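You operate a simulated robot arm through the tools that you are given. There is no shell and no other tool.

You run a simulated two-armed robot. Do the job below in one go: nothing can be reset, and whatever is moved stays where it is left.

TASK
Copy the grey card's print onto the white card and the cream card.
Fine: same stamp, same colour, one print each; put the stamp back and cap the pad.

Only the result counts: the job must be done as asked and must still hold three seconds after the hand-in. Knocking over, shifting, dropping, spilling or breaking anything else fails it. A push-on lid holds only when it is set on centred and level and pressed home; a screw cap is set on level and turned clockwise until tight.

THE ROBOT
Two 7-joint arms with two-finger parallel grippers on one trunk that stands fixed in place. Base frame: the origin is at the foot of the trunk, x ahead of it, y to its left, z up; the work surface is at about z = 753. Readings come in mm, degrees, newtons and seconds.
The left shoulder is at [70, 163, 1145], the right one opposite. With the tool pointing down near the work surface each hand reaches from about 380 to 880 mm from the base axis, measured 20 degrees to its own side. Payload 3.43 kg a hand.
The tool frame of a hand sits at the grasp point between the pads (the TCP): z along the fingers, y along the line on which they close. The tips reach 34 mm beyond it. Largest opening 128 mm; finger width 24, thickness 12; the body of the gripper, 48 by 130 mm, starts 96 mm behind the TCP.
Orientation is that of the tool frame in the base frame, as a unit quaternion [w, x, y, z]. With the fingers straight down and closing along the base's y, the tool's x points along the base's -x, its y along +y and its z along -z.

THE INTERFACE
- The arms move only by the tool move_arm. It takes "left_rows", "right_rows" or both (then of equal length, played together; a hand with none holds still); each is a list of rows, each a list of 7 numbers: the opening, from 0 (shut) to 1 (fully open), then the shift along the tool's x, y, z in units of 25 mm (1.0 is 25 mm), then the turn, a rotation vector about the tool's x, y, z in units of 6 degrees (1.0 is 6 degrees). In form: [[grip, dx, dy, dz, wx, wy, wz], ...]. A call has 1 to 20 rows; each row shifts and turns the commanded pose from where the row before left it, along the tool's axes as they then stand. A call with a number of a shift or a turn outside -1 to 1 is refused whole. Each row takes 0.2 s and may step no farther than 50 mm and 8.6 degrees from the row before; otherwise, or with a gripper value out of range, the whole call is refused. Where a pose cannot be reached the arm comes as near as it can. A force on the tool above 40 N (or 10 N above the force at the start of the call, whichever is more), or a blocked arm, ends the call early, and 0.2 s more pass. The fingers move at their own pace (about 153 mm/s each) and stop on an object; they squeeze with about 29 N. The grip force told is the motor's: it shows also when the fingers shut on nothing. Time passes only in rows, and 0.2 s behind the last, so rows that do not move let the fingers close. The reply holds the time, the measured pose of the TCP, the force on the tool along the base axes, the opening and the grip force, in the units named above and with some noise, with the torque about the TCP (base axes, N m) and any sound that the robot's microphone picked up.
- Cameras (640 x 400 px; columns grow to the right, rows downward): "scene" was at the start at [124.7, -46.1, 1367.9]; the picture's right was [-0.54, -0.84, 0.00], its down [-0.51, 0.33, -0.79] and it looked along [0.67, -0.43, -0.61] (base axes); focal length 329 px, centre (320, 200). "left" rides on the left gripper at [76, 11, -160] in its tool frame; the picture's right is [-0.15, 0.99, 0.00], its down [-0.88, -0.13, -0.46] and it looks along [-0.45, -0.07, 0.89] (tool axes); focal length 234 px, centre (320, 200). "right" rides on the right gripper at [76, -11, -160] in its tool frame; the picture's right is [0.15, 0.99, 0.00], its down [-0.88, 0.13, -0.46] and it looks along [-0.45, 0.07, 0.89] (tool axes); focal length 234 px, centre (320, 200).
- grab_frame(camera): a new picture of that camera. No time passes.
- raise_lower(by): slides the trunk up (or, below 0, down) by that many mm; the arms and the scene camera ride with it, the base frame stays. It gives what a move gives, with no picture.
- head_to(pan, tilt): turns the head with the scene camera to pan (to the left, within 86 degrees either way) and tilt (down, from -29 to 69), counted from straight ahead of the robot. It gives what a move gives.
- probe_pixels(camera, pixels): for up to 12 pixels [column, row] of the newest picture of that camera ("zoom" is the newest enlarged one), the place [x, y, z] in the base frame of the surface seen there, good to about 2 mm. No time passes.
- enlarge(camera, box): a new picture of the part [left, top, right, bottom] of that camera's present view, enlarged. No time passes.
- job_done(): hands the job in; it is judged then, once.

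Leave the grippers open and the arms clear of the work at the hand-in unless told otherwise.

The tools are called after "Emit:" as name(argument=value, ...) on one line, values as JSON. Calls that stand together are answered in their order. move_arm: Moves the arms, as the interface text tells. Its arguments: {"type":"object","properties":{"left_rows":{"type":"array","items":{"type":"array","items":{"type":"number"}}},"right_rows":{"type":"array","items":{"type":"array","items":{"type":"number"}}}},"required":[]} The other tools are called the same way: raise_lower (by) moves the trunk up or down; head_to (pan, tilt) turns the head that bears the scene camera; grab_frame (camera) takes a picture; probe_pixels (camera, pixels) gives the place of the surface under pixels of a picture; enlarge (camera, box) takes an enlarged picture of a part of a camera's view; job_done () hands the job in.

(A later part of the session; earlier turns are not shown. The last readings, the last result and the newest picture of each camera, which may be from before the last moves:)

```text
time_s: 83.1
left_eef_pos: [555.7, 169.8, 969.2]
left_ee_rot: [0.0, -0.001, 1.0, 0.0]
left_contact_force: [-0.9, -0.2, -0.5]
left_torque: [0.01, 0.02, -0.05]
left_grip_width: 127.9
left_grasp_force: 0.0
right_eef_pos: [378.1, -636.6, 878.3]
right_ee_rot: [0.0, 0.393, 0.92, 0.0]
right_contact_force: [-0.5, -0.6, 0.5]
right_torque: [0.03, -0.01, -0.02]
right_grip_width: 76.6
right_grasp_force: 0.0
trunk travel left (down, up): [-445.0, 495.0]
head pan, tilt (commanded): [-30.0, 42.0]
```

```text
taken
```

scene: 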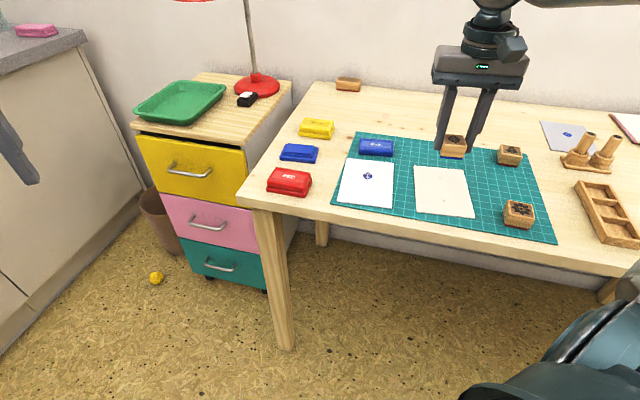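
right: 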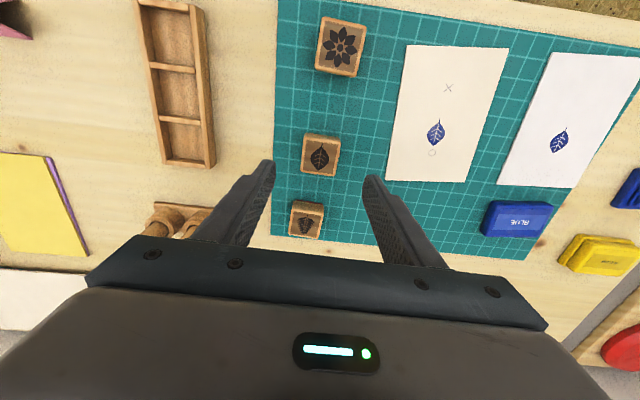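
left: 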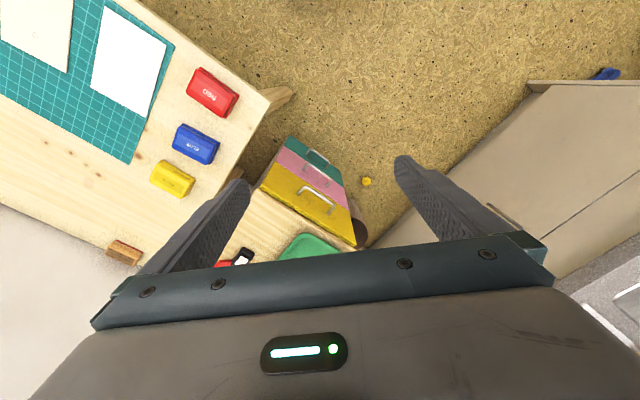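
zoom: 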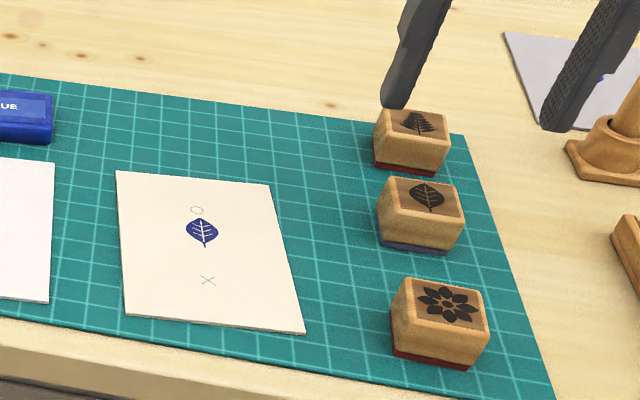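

The stamp is back upright in its place, within about 1 mm. Next comes the lid: I'll move back above it at (622.8,-481.4) and turn to its angle.

Emit:
move_arm(right_rows=[[0.78, -0.1893, 0.9475, 0, 0, 0, 0], [0.78, -0.1893, 0.9475, 0, 0, 0, 0], [0.78, -0.1893, 0.9475, 0, 0, 0, 0], [0.78, -0.1893, 0.9475, 0, 0, 0, 0], [0.78, -0.1893, 0.9475, 0, 0, 0, 0], [0.78, -0.1893, 0.9475, 0, 0, 0, 0], [0.78, -0.1893, 0.9475, 0, 0, 0, 0], [0.78, -0.1893, 0.9475, 0, 0, 0, 0], [0.78, -0.1893, 0.9475, 0, 0, 0, 0], [0.78, -0.1893, 0.9475, 0, 0, 0, 0], [0.78, -0.1893, 0.9475, 0, 0, 0, 0], [0.78, -0.1893, 0.9475, 0, 0, 0, 0], [0.78, 0, 0, 0, 0, 0, -0.65], [0.78, 0, 0, 0, 0, 0, -0.65], [0.78, 0, 0, 0.55, 0, 0, 0], [0.78, 0, 0, 0.55, 0, 0, 0], [0.78, 0, 0, 0, 0, 0, 0], [0.78, 0, 0, 0, 0, 0, 0]])

Emit:
move_arm(right_rows=[[0.78, 0, 0, 0, 0, 0, 0]])

Emit:
grab_frame(camera="right")

Emit:
enlarge(camera="right", box=[240, 110, 400, 210])

```text
time_s: 86.9
left_eef_pos: [556.9, 169.4, 970.3]
left_ee_rot: [0.0, -0.001, 1.0, 0.0]
left_contact_force: [-0.9, -0.6, -0.1]
left_torque: [0.0, 0.0, -0.01]
left_grip_width: 128.2
left_grasp_force: 0.0
right_eef_pos: [623.1, -480.8, 850.1]
right_ee_rot: [0.0, 0.33, 0.944, 0.0]
right_contact_force: [-0.4, 0.1, 0.6]
right_torque: [0.01, -0.01, 0.0]
right_grip_width: 99.8
right_grasp_force: 0.1
trunk travel left (down, up): [-445.0, 495.0]
head pan, tilt (commanded): [-30.0, 42.0]
```

```text
time_s: 87.3
left_eef_pos: [556.9, 168.5, 969.5]
left_ee_rot: [0.0, -0.001, 1.0, 0.001]
left_contact_force: [-0.4, -0.2, 0.4]
left_torque: [0.03, 0.01, -0.01]
left_grip_width: 128.3
left_grasp_force: 0.1
right_eef_pos: [623.2, -481.2, 850.8]
right_ee_rot: [0.0, 0.33, 0.944, 0.0]
right_contact_force: [-0.7, -0.5, 0.3]
right_torque: [-0.01, 0.02, -0.02]
right_grip_width: 99.9
right_grasp_force: 0.0
trunk travel left (down, up): [-445.0, 495.0]
head pan, tilt (commanded): [-30.0, 42.0]
```

```text
taken
```

right: 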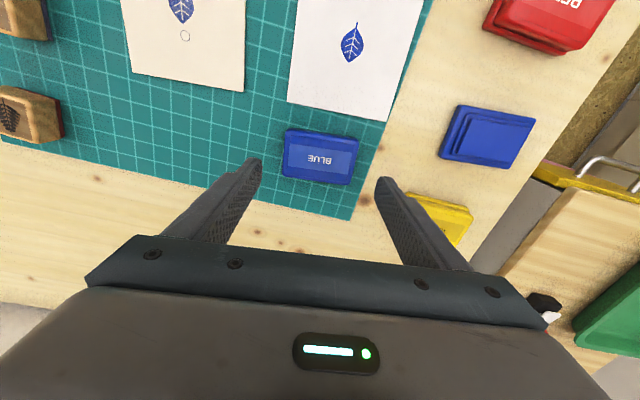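

```text
4.00 times, centred on (320, 160) of right
```

zoom: 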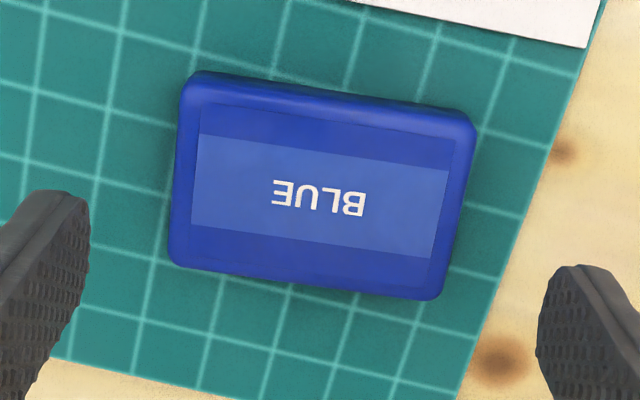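

The view matches the moment after release. I'll shift half a millimetre and descend around the lid.

Emit:
move_arm(right_rows=[[0.78, 0, -0.022, 0.6, 0, 0, 0], [0.78, 0, 0, 0.8, 0, 0, 0], [0.78, 0, 0, 0.7, 0, 0, 0], [0.78, 0, 0, 0.3, 0, 0, 0], [0.78, 0, 0, 0, 0, 0, 0]])

Emit:
enlarge(camera="right", box=[230, 120, 410, 230])

Emit:
enlarge(camera="scene", box=[330, 90, 440, 180])

```text
time_s: 88.5
left_eef_pos: [556.1, 169.9, 969.2]
left_ee_rot: [0.0, -0.001, 1.0, 0.0]
left_contact_force: [-0.2, -0.8, 0.3]
left_torque: [-0.03, 0.0, -0.02]
left_grip_width: 128.1
left_grasp_force: 0.1
right_eef_pos: [623.2, -481.4, 790.8]
right_ee_rot: [0.0, 0.33, 0.944, 0.0]
right_contact_force: [-0.2, 0.0, 0.5]
right_torque: [0.01, 0.0, -0.02]
right_grip_width: 99.5
right_grasp_force: 0.1
trunk travel left (down, up): [-445.0, 495.0]
head pan, tilt (commanded): [-30.0, 42.0]
```

```text
3.56 times, centred on (320, 175) of right
```

zoom: 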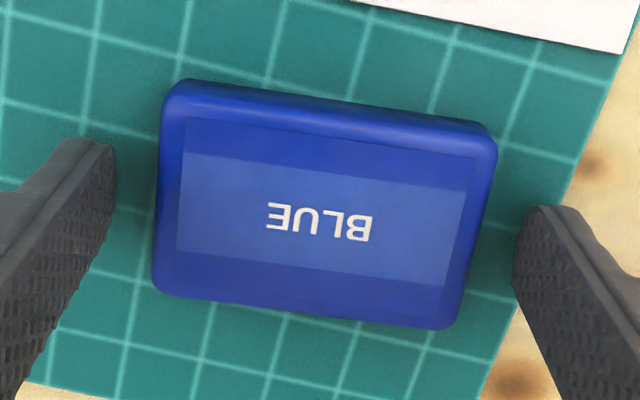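

```text
4.44 times, centred on (385, 135) of scene
```

zoom: 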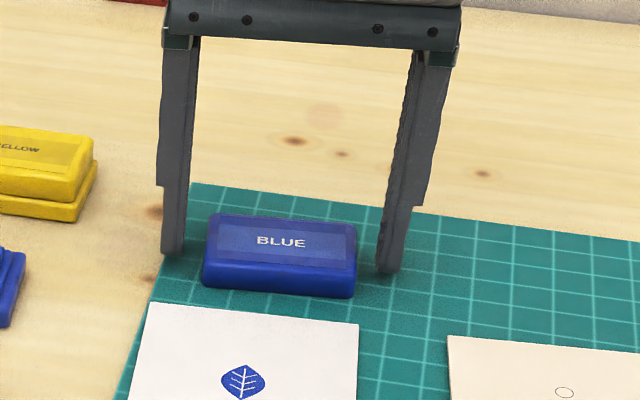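

The fingers straddle the lid with even gaps. I'll go down another 1.5 mm and close gently.

Emit:
move_arm(right_rows=[[0.72, 0, 0, 0.06, 0, 0, 0], [0.66, 0, 0, 0, 0, 0, 0], [0.63, 0, 0, 0, 0, 0, 0], [0.61, 0, 0, 0, 0, 0, 0], [0.59, 0, 0, 0, 0, 0, 0], [0.57, 0, 0, 0, 0, 0, 0], [0.5, 0, 0, 0, 0, 0, 0]])

Emit:
enlarge(camera="right", box=[230, 120, 410, 230])

```text
time_s: 90.1
left_eef_pos: [555.4, 169.1, 969.8]
left_ee_rot: [0.0, -0.001, 1.0, 0.0]
left_contact_force: [0.2, 0.5, 0.2]
left_torque: [-0.01, 0.0, 0.0]
left_grip_width: 128.0
left_grasp_force: 0.0
right_eef_pos: [623.2, -481.6, 789.4]
right_ee_rot: [0.0, 0.329, 0.944, 0.0]
right_contact_force: [-0.5, 0.1, 0.2]
right_torque: [0.02, 0.02, 0.04]
right_grip_width: 77.0
right_grasp_force: 29.8
trunk travel left (down, up): [-445.0, 495.0]
head pan, tilt (commanded): [-30.0, 42.0]
```

```text
3.56 times, centred on (320, 175) of right
```

zoom: 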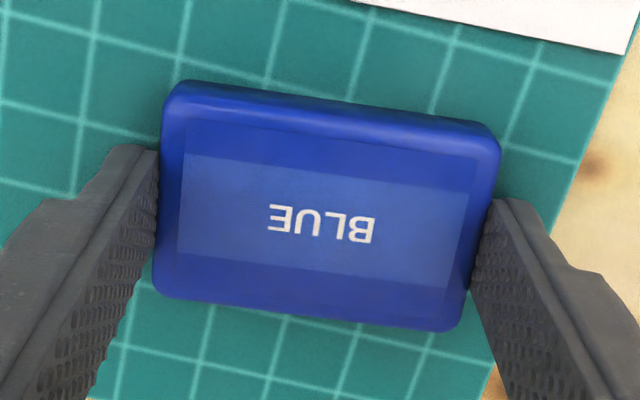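

The lid is held at 77 mm, in the same pose in the hand as when I first picked it up. I'll lift it clear and re-measure the pad base before moving over it.

Emit:
move_arm(right_rows=[[0.5, 0, 0, -0.2, 0, 0, 0], [0.5, 0, 0, -0.6, 0, 0, 0], [0.5, 0, 0, -0.8, 0, 0, 0], [0.5, 0, 0, -0.8, 0, 0, 0], [0.5, 0, 0, -0.6, 0, 0, 0], [0.5, 0, 0, 0, 0, 0, 0]])

Emit:
enlarge(camera="right", box=[425, 90, 545, 180])

Emit:
enlarge(camera="scene", box=[270, 130, 330, 170])

Emit:
grab_frame(camera="right")

```text
time_s: 91.5
left_eef_pos: [556.4, 170.5, 969.8]
left_ee_rot: [-0.001, -0.001, 1.0, -0.001]
left_contact_force: [0.0, -0.4, -0.5]
left_torque: [0.0, 0.02, -0.02]
left_grip_width: 128.2
left_grasp_force: 0.0
right_eef_pos: [622.5, -482.1, 865.2]
right_ee_rot: [0.0, 0.329, 0.944, 0.001]
right_contact_force: [-0.4, -0.4, -0.9]
right_torque: [-0.02, 0.0, -0.02]
right_grip_width: 77.0
right_grasp_force: 29.2
trunk travel left (down, up): [-445.0, 495.0]
head pan, tilt (commanded): [-30.0, 42.0]
```

```text
4.44 times, centred on (485, 135) of right
```

zoom: 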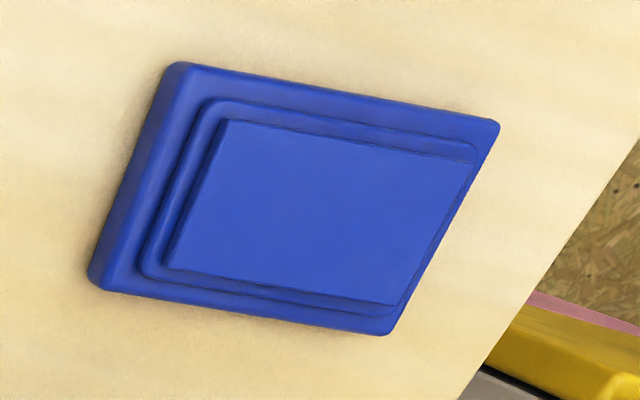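

```text
10.00 times, centred on (300, 150) of scene
```

zoom: 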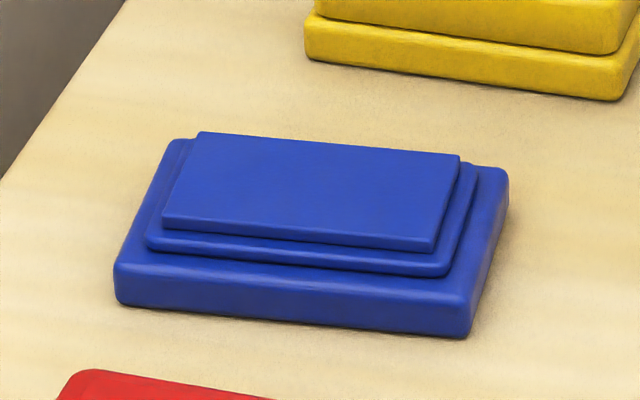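

```text
taken
```

right: 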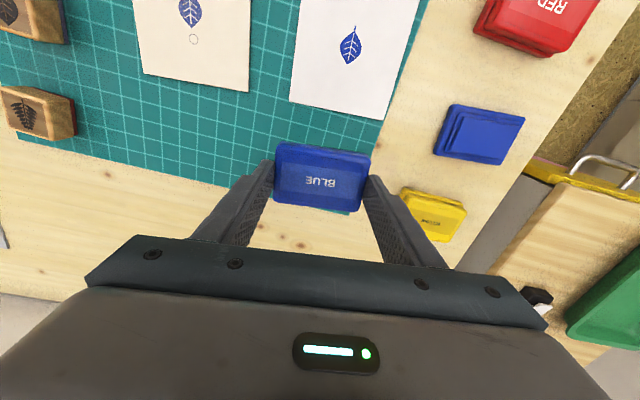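

Comparing the base with the earlier picture, the presses seem to have shifted it by about a millimetre at most. I'll carry the lid back above the base and check alignment closely there.

Emit:
move_arm(right_rows=[[0.5, 0.231, 0.866, 0, 0, 0, 0], [0.5, 0.231, 0.866, 0, 0, 0, 0], [0.5, 0.231, 0.866, 0, 0, 0, 0], [0.5, 0.231, 0.866, 0, 0, 0, 0], [0.5, 0.231, 0.866, 0, 0, 0, 0], [0.5, 0.231, 0.866, 0, 0, 0, 0], [0.5, 0.231, 0.866, 0, 0, 0, 0], [0.5, 0.231, 0.866, 0, 0, 0, 0], [0.5, 0, 0, 0.5, 0, 0, 0], [0.5, 0, 0, 0.5, 0, 0, 0], [0.5, 0, 0, 0, 0, 0, 0]])

Emit:
move_arm(right_rows=[[0.5, 0, 0, 0, 0, 0, 0]])

Emit:
enlarge(camera="right", box=[250, 100, 390, 220])

Emit:
enlarge(camera="scene", box=[250, 90, 346, 190])

```text
time_s: 93.9
left_eef_pos: [555.4, 170.7, 970.2]
left_ee_rot: [0.0, -0.001, 1.0, 0.0]
left_contact_force: [0.9, -0.3, -0.2]
left_torque: [-0.01, -0.03, 0.02]
left_grip_width: 127.9
left_grasp_force: 0.1
right_eef_pos: [695.2, -316.8, 837.3]
right_ee_rot: [0.001, 0.329, 0.944, 0.0]
right_contact_force: [0.7, -0.3, -1.0]
right_torque: [0.01, -0.01, -0.01]
right_grip_width: 76.9
right_grasp_force: 29.1
trunk travel left (down, up): [-445.0, 495.0]
head pan, tilt (commanded): [-30.0, 42.0]
```

```text
time_s: 94.3
left_eef_pos: [556.2, 168.0, 970.1]
left_ee_rot: [-0.001, -0.001, 1.0, -0.001]
left_contact_force: [-0.6, 0.1, 0.8]
left_torque: [0.0, 0.0, 0.0]
left_grip_width: 128.1
left_grasp_force: 0.1
right_eef_pos: [693.8, -316.4, 838.9]
right_ee_rot: [0.0, 0.33, 0.944, 0.001]
right_contact_force: [-0.3, -0.1, -1.0]
right_torque: [0.01, 0.0, -0.04]
right_grip_width: 76.7
right_grasp_force: 28.6
trunk travel left (down, up): [-445.0, 495.0]
head pan, tilt (commanded): [-30.0, 42.0]
```

```text
3.33 times, centred on (320, 160) of right
```

zoom: 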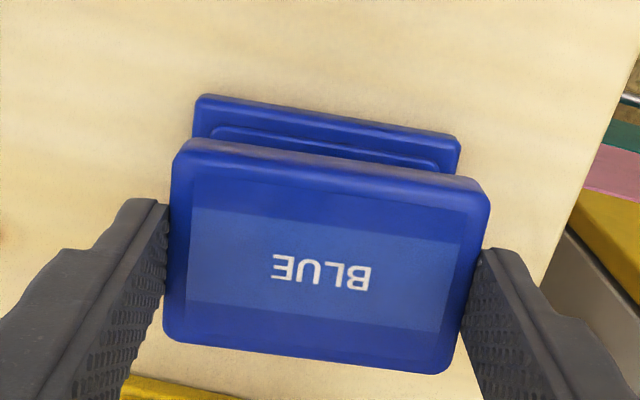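

```text
4.00 times, centred on (298, 140) of scene
```

zoom: 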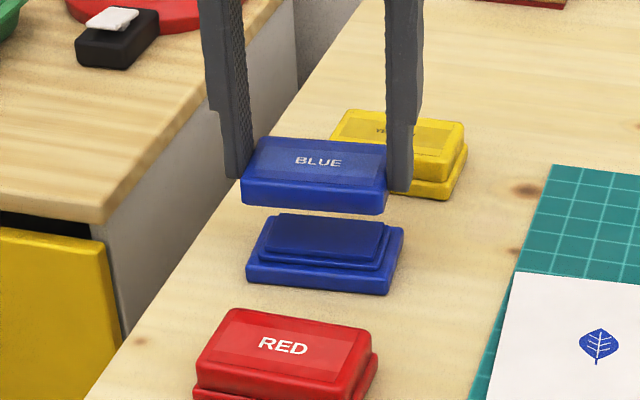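

The lid hangs squarely over the base. I'll descend to the same height as my first 8 mm lift (TCP z≈805) and compare the picture with that one.

Emit:
move_arm(right_rows=[[0.5, 0, 0, 0.5, 0, 0, 0], [0.5, 0, 0, 0.5, 0, 0, 0], [0.5, 0, 0, 0.32, 0, 0, 0], [0.5, 0, 0, 0, 0, 0, 0]])

Emit:
enlarge(camera="right", box=[230, 120, 410, 230])

Emit:
enlarge(camera="scene", box=[250, 110, 346, 190])

```text
time_s: 95.3
left_eef_pos: [555.8, 169.1, 970.4]
left_ee_rot: [-0.001, -0.001, 1.0, 0.0]
left_contact_force: [0.6, 0.3, -0.1]
left_torque: [0.02, 0.03, 0.0]
left_grip_width: 128.2
left_grasp_force: 0.1
right_eef_pos: [694.5, -317.9, 805.5]
right_ee_rot: [0.0, 0.33, 0.944, 0.0]
right_contact_force: [-0.4, -0.1, -1.0]
right_torque: [0.03, 0.01, 0.0]
right_grip_width: 77.0
right_grasp_force: 28.8
trunk travel left (down, up): [-445.0, 495.0]
head pan, tilt (commanded): [-30.0, 42.0]
```

```text
3.56 times, centred on (320, 175) of right
```

zoom: 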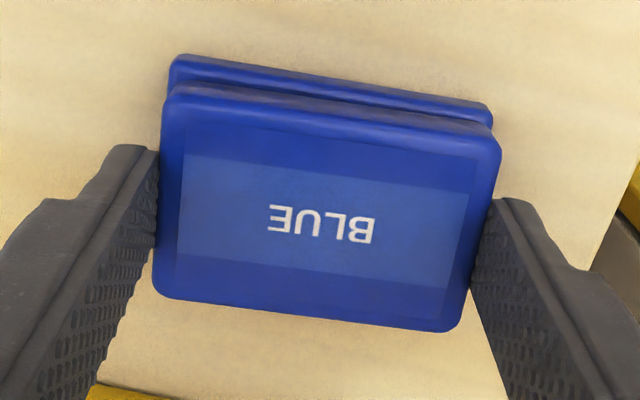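

```text
5.00 times, centred on (298, 150) of scene
```

zoom: 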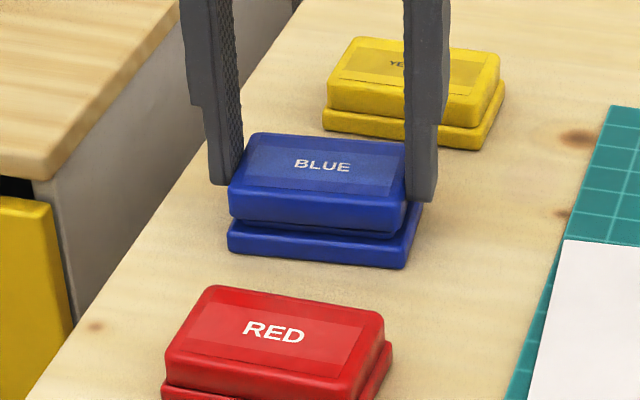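

The base appears in the same place relative to the lid as when I first lifted it, within about 0.5 mm. I'll shift that half millimetre and lower it step by step.

Emit:
move_arm(right_rows=[[0.5, 0, -0.02, 0.1, 0, 0, 0], [0.5, 0, 0, 0.08, 0, 0, 0], [0.5, 0, 0, 0.04, 0, 0, 0], [0.5, 0, 0, 0, 0, 0, 0]])

Emit:
move_arm(right_rows=[[0.5, 0, 0, 0.04, 0, 0, 0], [0.5, 0, 0, 0, 0, 0, 0]])

```text
time_s: 96.3
left_eef_pos: [555.5, 169.7, 971.0]
left_ee_rot: [0.0, -0.001, 1.0, 0.001]
left_contact_force: [0.8, 0.2, 0.5]
left_torque: [-0.01, -0.01, 0.02]
left_grip_width: 127.9
left_grasp_force: 0.0
right_eef_pos: [694.7, -317.2, 800.2]
right_ee_rot: [0.001, 0.329, 0.944, 0.0]
right_contact_force: [0.3, -0.7, -0.8]
right_torque: [-0.02, 0.01, -0.02]
right_grip_width: 77.0
right_grasp_force: 29.2
trunk travel left (down, up): [-445.0, 495.0]
head pan, tilt (commanded): [-30.0, 42.0]
```

```text
time_s: 96.9
left_eef_pos: [556.7, 169.9, 970.5]
left_ee_rot: [0.0, -0.001, 1.0, 0.0]
left_contact_force: [0.2, 0.0, -0.3]
left_torque: [-0.02, -0.01, 0.03]
left_grip_width: 127.9
left_grasp_force: 0.2
right_eef_pos: [694.7, -316.9, 799.3]
right_ee_rot: [0.0, 0.33, 0.944, 0.0]
right_contact_force: [0.5, -0.8, -0.1]
right_torque: [0.0, -0.03, 0.0]
right_grip_width: 76.9
right_grasp_force: 29.2
trunk travel left (down, up): [-445.0, 495.0]
head pan, tilt (commanded): [-30.0, 42.0]
```

No contact yet, so I'll continue in 1 mm steps.

Emit:
move_arm(right_rows=[[0.5, 0, 0, 0.04, 0, 0, 0], [0.5, 0, 0, 0, 0, 0, 0]])

Emit:
move_arm(right_rows=[[0.5, 0, 0, 0.04, 0, 0, 0], [0.5, 0, 0, 0, 0, 0, 0]])

Emit:
move_arm(right_rows=[[0.5, 0, 0, 0.04, 0, 0, 0], [0.5, 0, 0, 0, 0, 0, 0]])

```text
time_s: 97.5
left_eef_pos: [557.4, 169.0, 970.1]
left_ee_rot: [0.0, -0.001, 1.0, 0.001]
left_contact_force: [-0.5, 0.9, -0.1]
left_torque: [-0.01, 0.01, 0.01]
left_grip_width: 127.8
left_grasp_force: 0.0
right_eef_pos: [695.0, -317.4, 799.0]
right_ee_rot: [0.001, 0.329, 0.944, -0.001]
right_contact_force: [0.0, 0.6, -0.5]
right_torque: [-0.01, 0.0, -0.03]
right_grip_width: 76.8
right_grasp_force: 29.3
trunk travel left (down, up): [-445.0, 495.0]
head pan, tilt (commanded): [-30.0, 42.0]
```

```text
time_s: 98.1
left_eef_pos: [555.4, 168.1, 970.2]
left_ee_rot: [0.0, -0.001, 1.0, 0.0]
left_contact_force: [0.4, -0.2, 0.4]
left_torque: [-0.01, -0.02, -0.03]
left_grip_width: 128.1
left_grasp_force: 0.0
right_eef_pos: [694.0, -317.8, 799.1]
right_ee_rot: [0.0, 0.33, 0.944, 0.0]
right_contact_force: [-0.2, -1.6, 4.5]
right_torque: [-0.09, 0.07, -0.03]
right_grip_width: 76.8
right_grasp_force: 28.9
trunk travel left (down, up): [-445.0, 495.0]
head pan, tilt (commanded): [-30.0, 42.0]
```

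```text
time_s: 98.7
left_eef_pos: [555.4, 169.6, 970.2]
left_ee_rot: [-0.001, -0.002, 1.0, 0.0]
left_contact_force: [0.2, -0.3, 0.3]
left_torque: [0.01, 0.02, -0.02]
left_grip_width: 128.0
left_grasp_force: 0.1
right_eef_pos: [693.9, -315.7, 796.9]
right_ee_rot: [0.001, 0.33, 0.944, 0.0]
right_contact_force: [2.0, -0.3, 9.5]
right_torque: [-0.07, 0.1, -0.01]
right_grip_width: 76.6
right_grasp_force: 29.1
trunk travel left (down, up): [-445.0, 495.0]
head pan, tilt (commanded): [-30.0, 42.0]
```

Contact reads 9.5 N near the expected seat height. I'll look, then press further.

Emit:
enlarge(camera="scene", box=[262, 120, 338, 175])

Emit:
move_arm(right_rows=[[0.5, 0, 0, 0.04, 0, 0, 0], [0.5, 0, 0, 0.04, 0, 0, 0], [0.5, 0, 0, 0, 0, 0, 0]])

Emit:
enlarge(camera="scene", box=[262, 120, 338, 175])

Emit:
enlarge(camera="right", box=[230, 120, 410, 230])

```text
7.27 times, centred on (300, 148) of scene
```

zoom: 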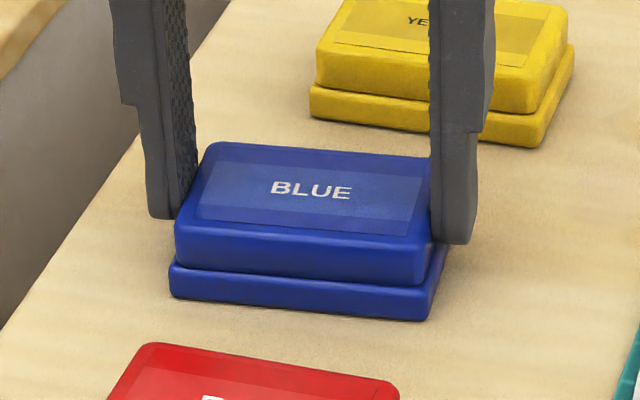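

```text
time_s: 99.5
left_eef_pos: [554.6, 169.9, 971.2]
left_ee_rot: [0.0, -0.001, 1.0, -0.001]
left_contact_force: [0.1, 0.2, -0.1]
left_torque: [0.02, 0.02, 0.03]
left_grip_width: 127.8
left_grasp_force: 0.1
right_eef_pos: [693.5, -317.7, 797.3]
right_ee_rot: [0.002, 0.329, 0.944, 0.002]
right_contact_force: [6.1, -0.1, 23.7]
right_torque: [-0.08, 0.09, -0.03]
right_grip_width: 76.8
right_grasp_force: 28.8
trunk travel left (down, up): [-445.0, 495.0]
head pan, tilt (commanded): [-30.0, 42.0]
```

```text
7.27 times, centred on (300, 148) of scene
```

zoom: 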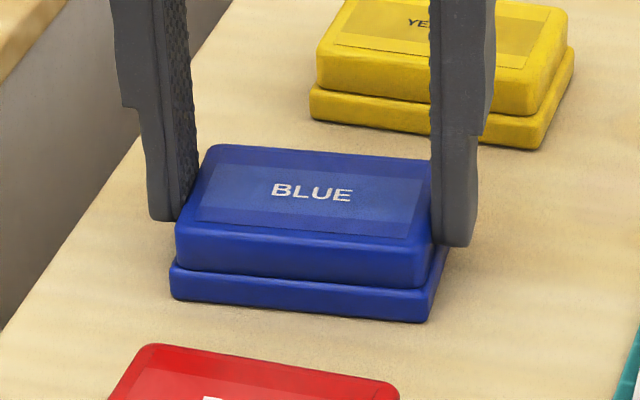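

```text
3.56 times, centred on (320, 175) of right
```

zoom: 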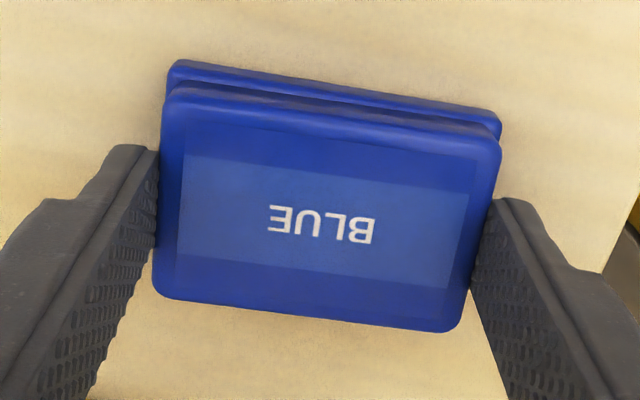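

The lid sits on the base with 24 N on it, but no snap has been heard yet. I'll probe the lid's top height and press a bit more.

Emit:
probe_pixels(camera="zoom", pixels=[[200, 150], [450, 185], [430, 310], [185, 275], [320, 225], [330, 80], [200, 65], [480, 112]])

Emit:
move_arm(right_rows=[[0.5, 0, 0, 0.04, 0, 0, 0], [0.5, 0, 0, 0, 0, 0, 0]])

```text
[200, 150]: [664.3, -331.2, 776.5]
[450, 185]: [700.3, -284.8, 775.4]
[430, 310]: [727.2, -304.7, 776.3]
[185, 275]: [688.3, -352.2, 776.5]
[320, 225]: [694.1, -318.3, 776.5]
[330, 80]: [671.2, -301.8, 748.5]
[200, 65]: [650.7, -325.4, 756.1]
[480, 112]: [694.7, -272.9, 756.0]
```

```text
time_s: 100.1
left_eef_pos: [554.5, 171.4, 971.5]
left_ee_rot: [0.001, -0.001, 1.0, 0.0]
left_contact_force: [-0.5, -0.2, -0.1]
left_torque: [-0.03, -0.01, 0.01]
left_grip_width: 128.1
left_grasp_force: 0.0
right_eef_pos: [692.2, -316.4, 796.2]
right_ee_rot: [0.002, 0.329, 0.944, 0.0]
right_contact_force: [8.0, -0.7, 30.8]
right_torque: [0.04, -0.27, -0.05]
right_grip_width: 77.1
right_grasp_force: 29.1
trunk travel left (down, up): [-445.0, 495.0]
head pan, tilt (commanded): [-30.0, 42.0]
```

At 31 N the lid's top is at z≈776.5, the same as when it was closed, but no snap was heard. I'll ease off, open the fingers and then press on the lid's centre from above with closed fingers.

Emit:
move_arm(right_rows=[[0.5, 0, 0, -0.04, 0, 0, 0], [0.5, 0, 0, -0.06, 0, 0, 0], [0.5, 0, 0, -0.03, 0, 0, 0], [0.5, 0, 0, 0, 0, 0, 0]])

```text
time_s: 101.1
left_eef_pos: [554.5, 170.4, 969.9]
left_ee_rot: [0.0, 0.0, 1.0, 0.0]
left_contact_force: [0.3, -0.6, 0.6]
left_torque: [-0.03, -0.01, -0.01]
left_grip_width: 127.8
left_grasp_force: 0.0
right_eef_pos: [692.5, -316.2, 796.7]
right_ee_rot: [0.0, 0.329, 0.944, -0.001]
right_contact_force: [4.1, 2.7, 15.0]
right_torque: [0.26, -0.52, 0.0]
right_grip_width: 76.9
right_grasp_force: 29.1
trunk travel left (down, up): [-445.0, 495.0]
head pan, tilt (commanded): [-30.0, 42.0]
```

There's still 15 N and a small sideways load. I'll ease off another 2 mm and look before releasing.

Emit:
move_arm(right_rows=[[0.5, 0, 0, -0.04, 0, 0, 0], [0.5, 0, 0, -0.04, 0, 0, 0], [0.5, 0, 0, 0, 0, 0, 0]])

Emit:
enlarge(camera="right", box=[230, 120, 410, 230])

Emit:
enlarge(camera="scene", box=[262, 120, 338, 175])

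```text
time_s: 101.9
left_eef_pos: [557.0, 169.1, 969.6]
left_ee_rot: [0.0, 0.0, 1.0, 0.0]
left_contact_force: [0.3, 0.0, -0.8]
left_torque: [0.02, 0.01, 0.0]
left_grip_width: 128.0
left_grasp_force: 0.0
right_eef_pos: [693.2, -318.6, 798.5]
right_ee_rot: [-0.001, 0.33, 0.944, -0.001]
right_contact_force: [-0.4, -0.7, 0.2]
right_torque: [0.01, 0.0, 0.02]
right_grip_width: 76.7
right_grasp_force: 29.3
trunk travel left (down, up): [-445.0, 495.0]
head pan, tilt (commanded): [-30.0, 42.0]
```

```text
3.56 times, centred on (320, 175) of right
```

zoom: 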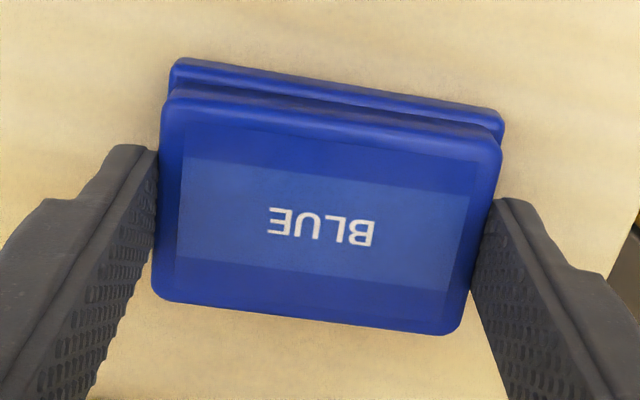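

```text
7.27 times, centred on (300, 148) of scene
```

zoom: 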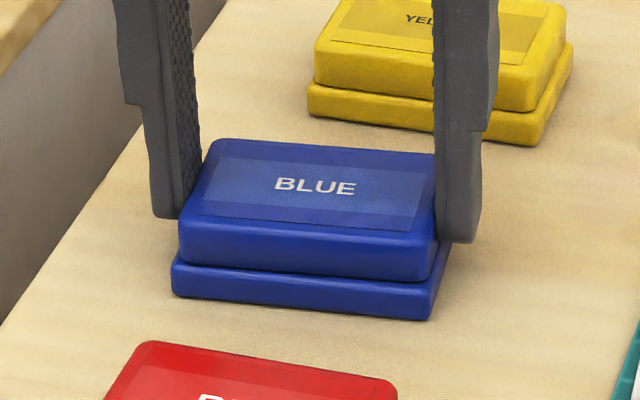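

The lid came up with the hand, so it had not snapped home. I need a precise alignment check, so I'll enlarge both ends of the lid and base in the right view.

Emit:
enlarge(camera="right", box=[270, 130, 330, 170])

Emit:
enlarge(camera="right", box=[320, 135, 380, 175])

Emit:
enlarge(camera="scene", box=[278, 135, 328, 168])

```text
10.00 times, centred on (300, 150) of right
```

zoom: 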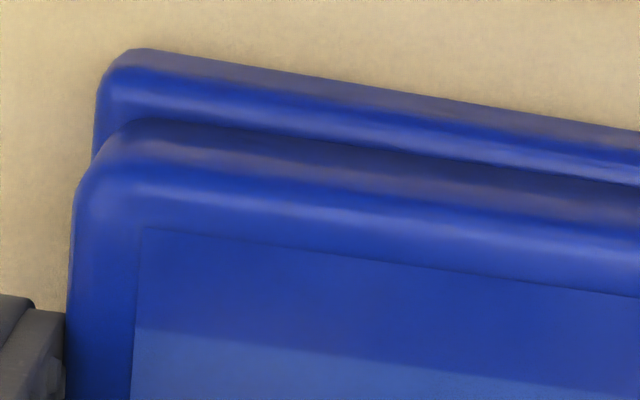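

```text
10.00 times, centred on (350, 155) of right
```

zoom: 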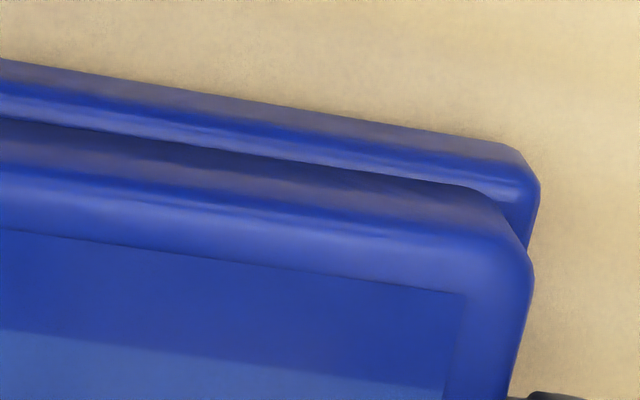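

```text
12.12 times, centred on (303, 152) of scene
```

zoom: 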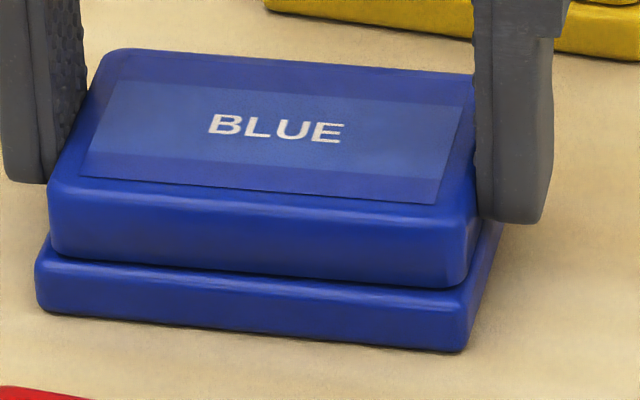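

By my estimate the lid sits about 1° rotated and 0.5–0.8 mm off relative to how it was when closed; the fingers straightened it when I gripped. I'll lift it 5 mm, apply these corrections and compare again.

Emit:
move_arm(right_rows=[[0.5, 0, 0, -0.1, 0, 0, 0], [0.5, 0, 0, -0.1, 0, 0, 0], [0.5, 0.024, 0.024, 0, 0, 0, 0.16], [0.5, 0, 0, 0, 0, 0, 0], [0.5, 0, 0, 0, 0, 0, 0]])

Emit:
enlarge(camera="right", box=[270, 130, 330, 170])

Emit:
enlarge(camera="right", box=[320, 135, 380, 175])

Emit:
enlarge(camera="scene", box=[278, 135, 328, 168])

```text
time_s: 103.1
left_eef_pos: [555.6, 169.6, 970.1]
left_ee_rot: [0.0, -0.001, 1.0, 0.0]
left_contact_force: [0.9, -0.5, -1.7]
left_torque: [0.01, 0.01, 0.0]
left_grip_width: 128.0
left_grasp_force: 0.1
right_eef_pos: [693.9, -317.4, 804.1]
right_ee_rot: [0.0, 0.337, 0.941, 0.0]
right_contact_force: [0.1, -0.9, -0.3]
right_torque: [0.0, -0.03, 0.01]
right_grip_width: 76.9
right_grasp_force: 29.6
trunk travel left (down, up): [-445.0, 495.0]
head pan, tilt (commanded): [-30.0, 42.0]
```

```text
10.00 times, centred on (300, 150) of right
```

zoom: 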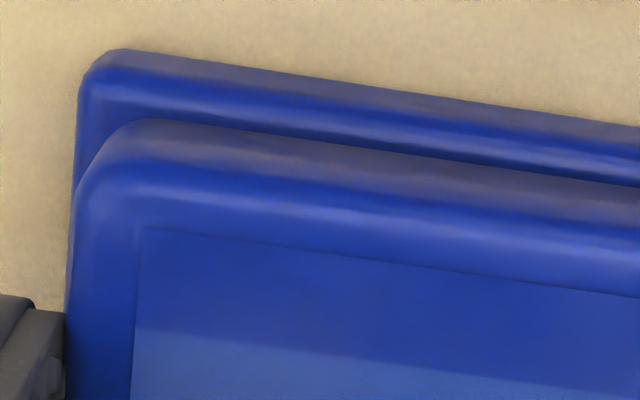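

```text
10.00 times, centred on (350, 155) of right
```

zoom: 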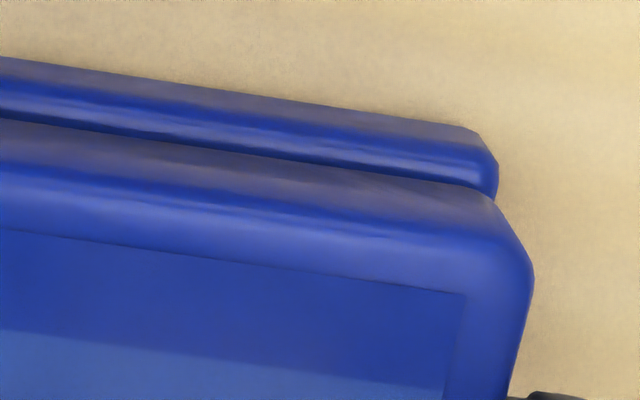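

```text
12.12 times, centred on (303, 152) of scene
```

zoom: 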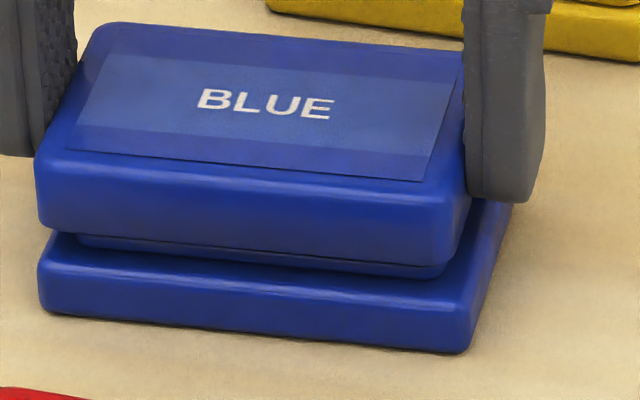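

After re-freeing the lid, the hand-view geometry and the scene view both show the lid about 1.7 mm too far in the tool's +y, with yaw now matched. I'll shift it back by that amount and check again.

Emit:
move_arm(right_rows=[[0.5, 0, -0.068, 0, 0, 0, 0], [0.5, 0, 0, 0, 0, 0, 0], [0.5, 0, 0, 0, 0, 0, 0]])

Emit:
enlarge(camera="right", box=[270, 130, 330, 170])

Emit:
enlarge(camera="right", box=[320, 135, 380, 175])

Emit:
enlarge(camera="scene", box=[278, 135, 328, 168])

```text
time_s: 103.9
left_eef_pos: [556.4, 169.9, 970.4]
left_ee_rot: [0.0, -0.001, 1.0, 0.001]
left_contact_force: [0.3, -0.4, -0.3]
left_torque: [-0.01, -0.01, 0.01]
left_grip_width: 127.9
left_grasp_force: 0.1
right_eef_pos: [692.4, -318.3, 804.5]
right_ee_rot: [0.0, 0.339, 0.941, 0.001]
right_contact_force: [0.2, -0.4, -0.3]
right_torque: [0.01, 0.01, 0.01]
right_grip_width: 76.9
right_grasp_force: 29.6
trunk travel left (down, up): [-445.0, 495.0]
head pan, tilt (commanded): [-30.0, 42.0]
```

```text
10.00 times, centred on (300, 150) of right
```

zoom: 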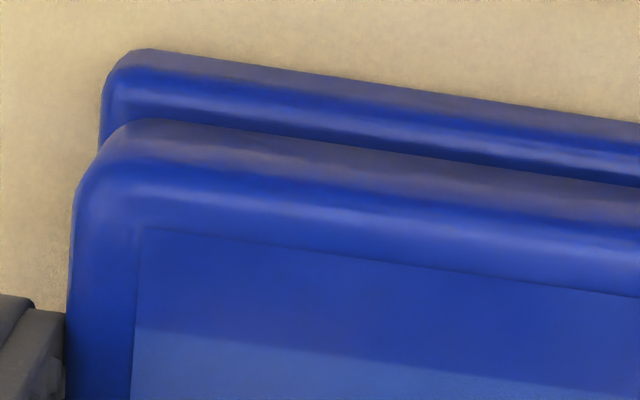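

```text
10.00 times, centred on (350, 155) of right
```

zoom: 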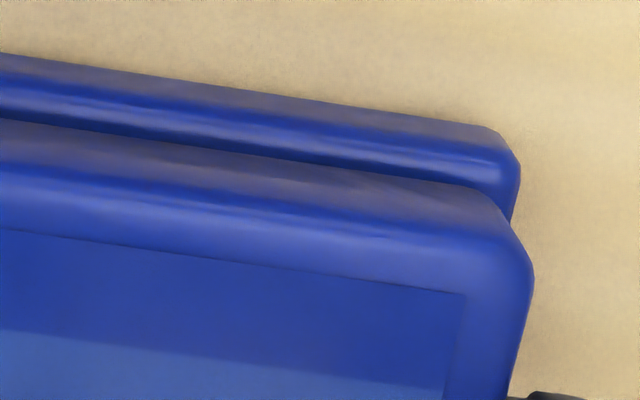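

```text
12.12 times, centred on (303, 152) of scene
```

zoom: 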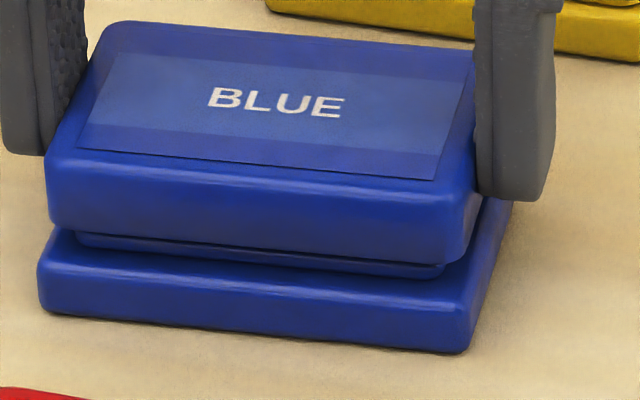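

Both views now agree the lid is centred to within about half a millimetre. I'll lower it onto the base in small steps.

Emit:
move_arm(right_rows=[[0.5, 0, 0, 0.08, 0, 0, 0], [0.5, 0, 0, 0.08, 0, 0, 0], [0.5, 0, 0, 0.04, 0, 0, 0], [0.5, 0, 0, 0, 0, 0, 0]])

Emit:
move_arm(right_rows=[[0.5, 0, 0, 0.04, 0, 0, 0], [0.5, 0, 0, 0.04, 0, 0, 0], [0.5, 0, 0, 0, 0, 0, 0]])

Emit:
move_arm(right_rows=[[0.5, 0, 0, 0.04, 0, 0, 0], [0.5, 0, 0, 0, 0, 0, 0]])

Emit:
enlarge(camera="scene", box=[278, 135, 328, 168])

Emit:
enlarge(camera="right", box=[230, 120, 410, 230])

```text
time_s: 104.9
left_eef_pos: [556.2, 170.4, 971.0]
left_ee_rot: [0.001, -0.002, 1.0, 0.0]
left_contact_force: [0.8, 0.8, -0.4]
left_torque: [0.0, -0.02, 0.0]
left_grip_width: 128.1
left_grasp_force: 0.1
right_eef_pos: [692.8, -317.9, 799.2]
right_ee_rot: [0.0, 0.339, 0.941, 0.0]
right_contact_force: [0.0, -0.3, -0.2]
right_torque: [0.0, 0.02, 0.01]
right_grip_width: 77.1
right_grasp_force: 29.4
trunk travel left (down, up): [-445.0, 495.0]
head pan, tilt (commanded): [-30.0, 42.0]
```

```text
time_s: 105.7
left_eef_pos: [556.0, 170.3, 970.6]
left_ee_rot: [0.0, -0.001, 1.0, 0.0]
left_contact_force: [0.3, 0.0, 0.4]
left_torque: [-0.01, 0.02, 0.01]
left_grip_width: 128.1
left_grasp_force: 0.0
right_eef_pos: [693.3, -317.3, 797.8]
right_ee_rot: [0.0, 0.338, 0.941, -0.001]
right_contact_force: [1.3, -1.4, 3.0]
right_torque: [-0.11, -0.05, 0.03]
right_grip_width: 76.9
right_grasp_force: 28.9
trunk travel left (down, up): [-445.0, 495.0]
head pan, tilt (commanded): [-30.0, 42.0]
heard: snap
```

```text
time_s: 106.3
left_eef_pos: [555.5, 169.9, 971.5]
left_ee_rot: [-0.001, 0.0, 1.0, 0.0]
left_contact_force: [0.7, -0.8, -0.1]
left_torque: [-0.01, -0.03, -0.01]
left_grip_width: 128.0
left_grasp_force: 0.0
right_eef_pos: [692.3, -316.9, 798.6]
right_ee_rot: [0.001, 0.338, 0.941, 0.001]
right_contact_force: [4.1, -3.7, 9.8]
right_torque: [-0.2, -0.07, 0.05]
right_grip_width: 76.9
right_grasp_force: 29.4
trunk travel left (down, up): [-445.0, 495.0]
head pan, tilt (commanded): [-30.0, 42.0]
```

```text
12.12 times, centred on (303, 152) of scene
```

zoom: 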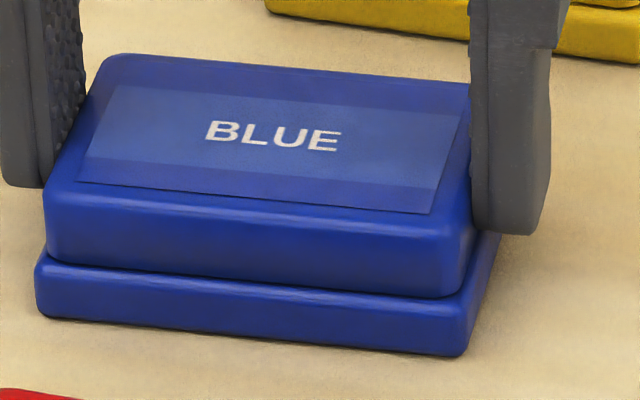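

```text
3.56 times, centred on (320, 175) of right
```

zoom: 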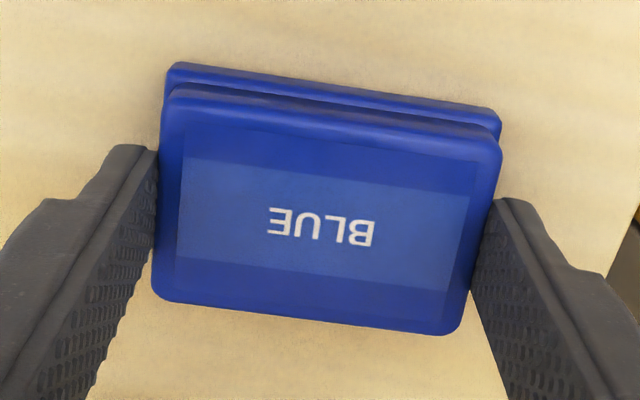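

A snap was heard as the lid seated, at only 3 N, so it is centred and home. I'll ease half a millimetre and open the fingers gently.

Emit:
move_arm(right_rows=[[0.5, 0, 0, -0.02, 0, 0, 0], [0.6, 0, 0, 0, 0, 0, 0], [0.615, 0, 0, 0, 0, 0, 0], [0.64, 0, 0, 0, 0, 0, 0], [0.7, 0, 0, 0, 0, 0, 0], [0.8, 0, 0, 0, 0, 0, 0], [0.8, 0, 0, 0, 0, 0, 0]])

Emit:
enlarge(camera="scene", box=[278, 135, 328, 168])

Emit:
enlarge(camera="right", box=[230, 120, 410, 230])

```text
time_s: 107.9
left_eef_pos: [556.0, 170.2, 970.0]
left_ee_rot: [0.001, 0.0, 1.0, 0.0]
left_contact_force: [-0.6, -0.1, 0.1]
left_torque: [0.01, 0.02, 0.01]
left_grip_width: 128.1
left_grasp_force: 0.1
right_eef_pos: [690.9, -317.7, 796.8]
right_ee_rot: [-0.001, 0.338, 0.941, 0.0]
right_contact_force: [0.0, -0.9, -0.3]
right_torque: [-0.02, 0.0, 0.0]
right_grip_width: 102.4
right_grasp_force: 0.0
trunk travel left (down, up): [-445.0, 495.0]
head pan, tilt (commanded): [-30.0, 42.0]
```

```text
12.12 times, centred on (303, 152) of scene
```

zoom: 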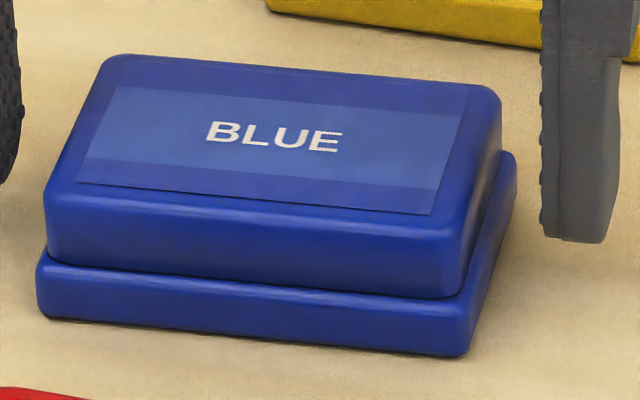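

```text
3.56 times, centred on (320, 175) of right
```

zoom: 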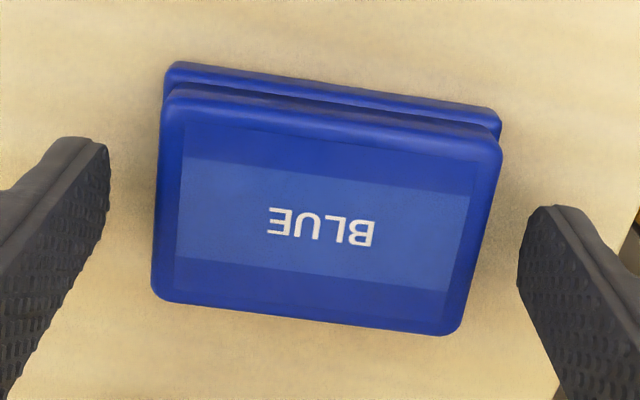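

The lid sits flat and centred, and nothing popped on release. I'll rise, close the fingers and give the lid's centre one gentle press from above to be sure it is home.

Emit:
move_arm(right_rows=[[0.8, 0, 0, -0.4, 0, 0, 0], [0.8, 0, 0, -0.8, 0, 0, 0], [0.8, 0, 0, -0.6, 0, 0, 0], [0.3, 0, 0, 0, 0, 0, 0], [0.0, 0, 0, 0, 0, 0, 0], [0.0, 0, 0, 0, 0, 0, 0], [0.0, 0, 0, 0, 0, 0, 0]])

Emit:
enlarge(camera="right", box=[250, 100, 390, 220])

Emit:
enlarge(camera="scene", box=[262, 110, 338, 170])

```text
time_s: 109.5
left_eef_pos: [557.0, 169.7, 970.4]
left_ee_rot: [0.0, -0.001, 1.0, 0.0]
left_contact_force: [-0.9, 0.3, 0.1]
left_torque: [0.04, 0.02, 0.0]
left_grip_width: 128.0
left_grasp_force: 0.1
right_eef_pos: [693.0, -317.7, 841.6]
right_ee_rot: [0.0, 0.337, 0.941, 0.001]
right_contact_force: [0.6, -0.4, 1.0]
right_torque: [0.02, -0.03, 0.02]
right_grip_width: 0.1
right_grasp_force: 29.1
trunk travel left (down, up): [-445.0, 495.0]
head pan, tilt (commanded): [-30.0, 42.0]
```

```text
3.33 times, centred on (320, 160) of right
```

zoom: 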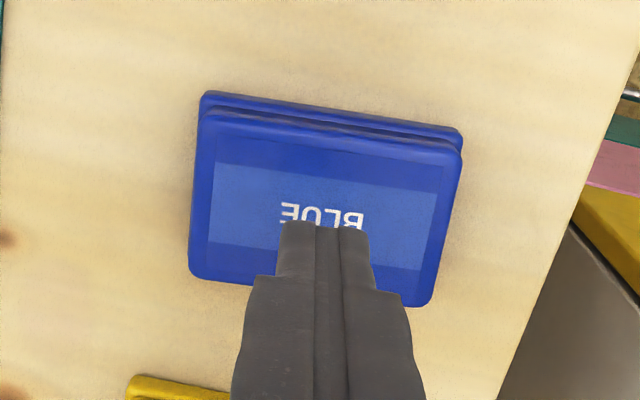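

```text
6.67 times, centred on (300, 140) of scene
```

zoom: 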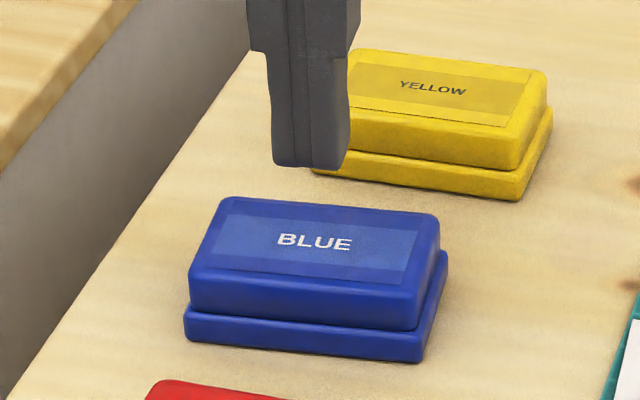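

The lid looks level and centred. I'll bring the closed fingertips down to just above its middle, then press lightly.

Emit:
move_arm(right_rows=[[0, 0, 0, 0.4, 0, 0, 0], [0, 0, 0, 0.5, 0, 0, 0], [0, 0, 0, 0.2, 0, 0, 0], [0, 0, 0, 0, 0, 0, 0]])

Emit:
move_arm(right_rows=[[0, 0, 0, 0.06, 0, 0, 0], [0, 0, 0, 0.04, 0, 0, 0], [0, 0, 0, 0, 0, 0, 0]])

Emit:
move_arm(right_rows=[[0, 0, 0, 0.04, 0, 0, 0], [0, 0, 0, 0, 0, 0, 0]])

```text
time_s: 110.5
left_eef_pos: [555.5, 169.4, 970.5]
left_ee_rot: [-0.001, -0.002, 1.0, 0.0]
left_contact_force: [0.0, 0.2, -0.1]
left_torque: [0.03, -0.03, 0.0]
left_grip_width: 127.9
left_grasp_force: 0.1
right_eef_pos: [692.1, -316.9, 814.6]
right_ee_rot: [0.0, 0.338, 0.941, 0.0]
right_contact_force: [0.3, -0.2, -0.3]
right_torque: [-0.02, -0.01, -0.04]
right_grip_width: 0.2
right_grasp_force: 29.4
trunk travel left (down, up): [-445.0, 495.0]
head pan, tilt (commanded): [-30.0, 42.0]
```

```text
time_s: 111.3
left_eef_pos: [555.3, 169.1, 969.5]
left_ee_rot: [0.0, -0.001, 1.0, -0.001]
left_contact_force: [-0.4, -0.5, 0.2]
left_torque: [-0.01, 0.0, 0.03]
left_grip_width: 128.2
left_grasp_force: 0.0
right_eef_pos: [692.7, -318.0, 812.2]
right_ee_rot: [-0.001, 0.338, 0.941, -0.001]
right_contact_force: [-0.1, 0.5, 0.6]
right_torque: [-0.03, 0.0, 0.0]
right_grip_width: 0.0
right_grasp_force: 29.0
trunk travel left (down, up): [-445.0, 495.0]
head pan, tilt (commanded): [-30.0, 42.0]
```

```text
time_s: 111.9
left_eef_pos: [556.0, 170.9, 970.4]
left_ee_rot: [0.001, -0.001, 1.0, -0.001]
left_contact_force: [0.0, -0.2, 0.5]
left_torque: [0.04, -0.01, -0.01]
left_grip_width: 128.1
left_grasp_force: 0.0
right_eef_pos: [693.8, -317.0, 811.1]
right_ee_rot: [-0.001, 0.337, 0.941, 0.0]
right_contact_force: [0.3, 0.4, 0.1]
right_torque: [0.02, -0.01, 0.02]
right_grip_width: 0.0
right_grasp_force: 29.5
trunk travel left (down, up): [-445.0, 495.0]
head pan, tilt (commanded): [-30.0, 42.0]
```

No contact yet at z≈811, so I'll go on in 1 mm steps.

Emit:
move_arm(right_rows=[[0, 0, 0, 0.04, 0, 0, 0], [0, 0, 0, 0, 0, 0, 0]])

Emit:
move_arm(right_rows=[[0, 0, 0, 0.04, 0, 0, 0], [0, 0, 0, 0, 0, 0, 0]])

Emit:
move_arm(right_rows=[[0, 0, 0, 0.03, 0, 0, 0], [0, 0, 0, 0, 0, 0, 0]])

```text
time_s: 112.5
left_eef_pos: [555.9, 168.8, 969.7]
left_ee_rot: [0.0, 0.0, 1.0, 0.0]
left_contact_force: [0.9, 1.1, -0.4]
left_torque: [0.0, 0.02, 0.01]
left_grip_width: 128.1
left_grasp_force: 0.0
right_eef_pos: [692.7, -317.2, 810.3]
right_ee_rot: [0.0, 0.338, 0.941, 0.001]
right_contact_force: [1.8, -0.5, 4.4]
right_torque: [-0.02, -0.07, 0.0]
right_grip_width: 0.0
right_grasp_force: 29.6
trunk travel left (down, up): [-445.0, 495.0]
head pan, tilt (commanded): [-30.0, 42.0]
```

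```text
time_s: 113.1
left_eef_pos: [555.0, 170.3, 970.3]
left_ee_rot: [0.0, -0.001, 1.0, 0.001]
left_contact_force: [0.4, 0.9, 0.6]
left_torque: [0.0, 0.01, 0.04]
left_grip_width: 128.1
left_grasp_force: 0.1
right_eef_pos: [691.3, -317.0, 810.8]
right_ee_rot: [0.001, 0.337, 0.942, 0.001]
right_contact_force: [0.3, -0.2, 9.1]
right_torque: [0.03, 0.0, 0.0]
right_grip_width: 0.2
right_grasp_force: 29.1
trunk travel left (down, up): [-445.0, 495.0]
head pan, tilt (commanded): [-30.0, 42.0]
```

```text
time_s: 113.7
left_eef_pos: [552.7, 169.0, 970.7]
left_ee_rot: [0.001, -0.001, 1.0, 0.0]
left_contact_force: [-0.1, -0.1, 0.0]
left_torque: [-0.06, -0.02, 0.02]
left_grip_width: 127.9
left_grasp_force: 0.1
right_eef_pos: [691.0, -316.8, 810.2]
right_ee_rot: [0.001, 0.338, 0.941, 0.001]
right_contact_force: [0.5, -0.7, 17.8]
right_torque: [-0.03, -0.01, -0.05]
right_grip_width: 0.0
right_grasp_force: 29.3
trunk travel left (down, up): [-445.0, 495.0]
head pan, tilt (commanded): [-30.0, 42.0]
```

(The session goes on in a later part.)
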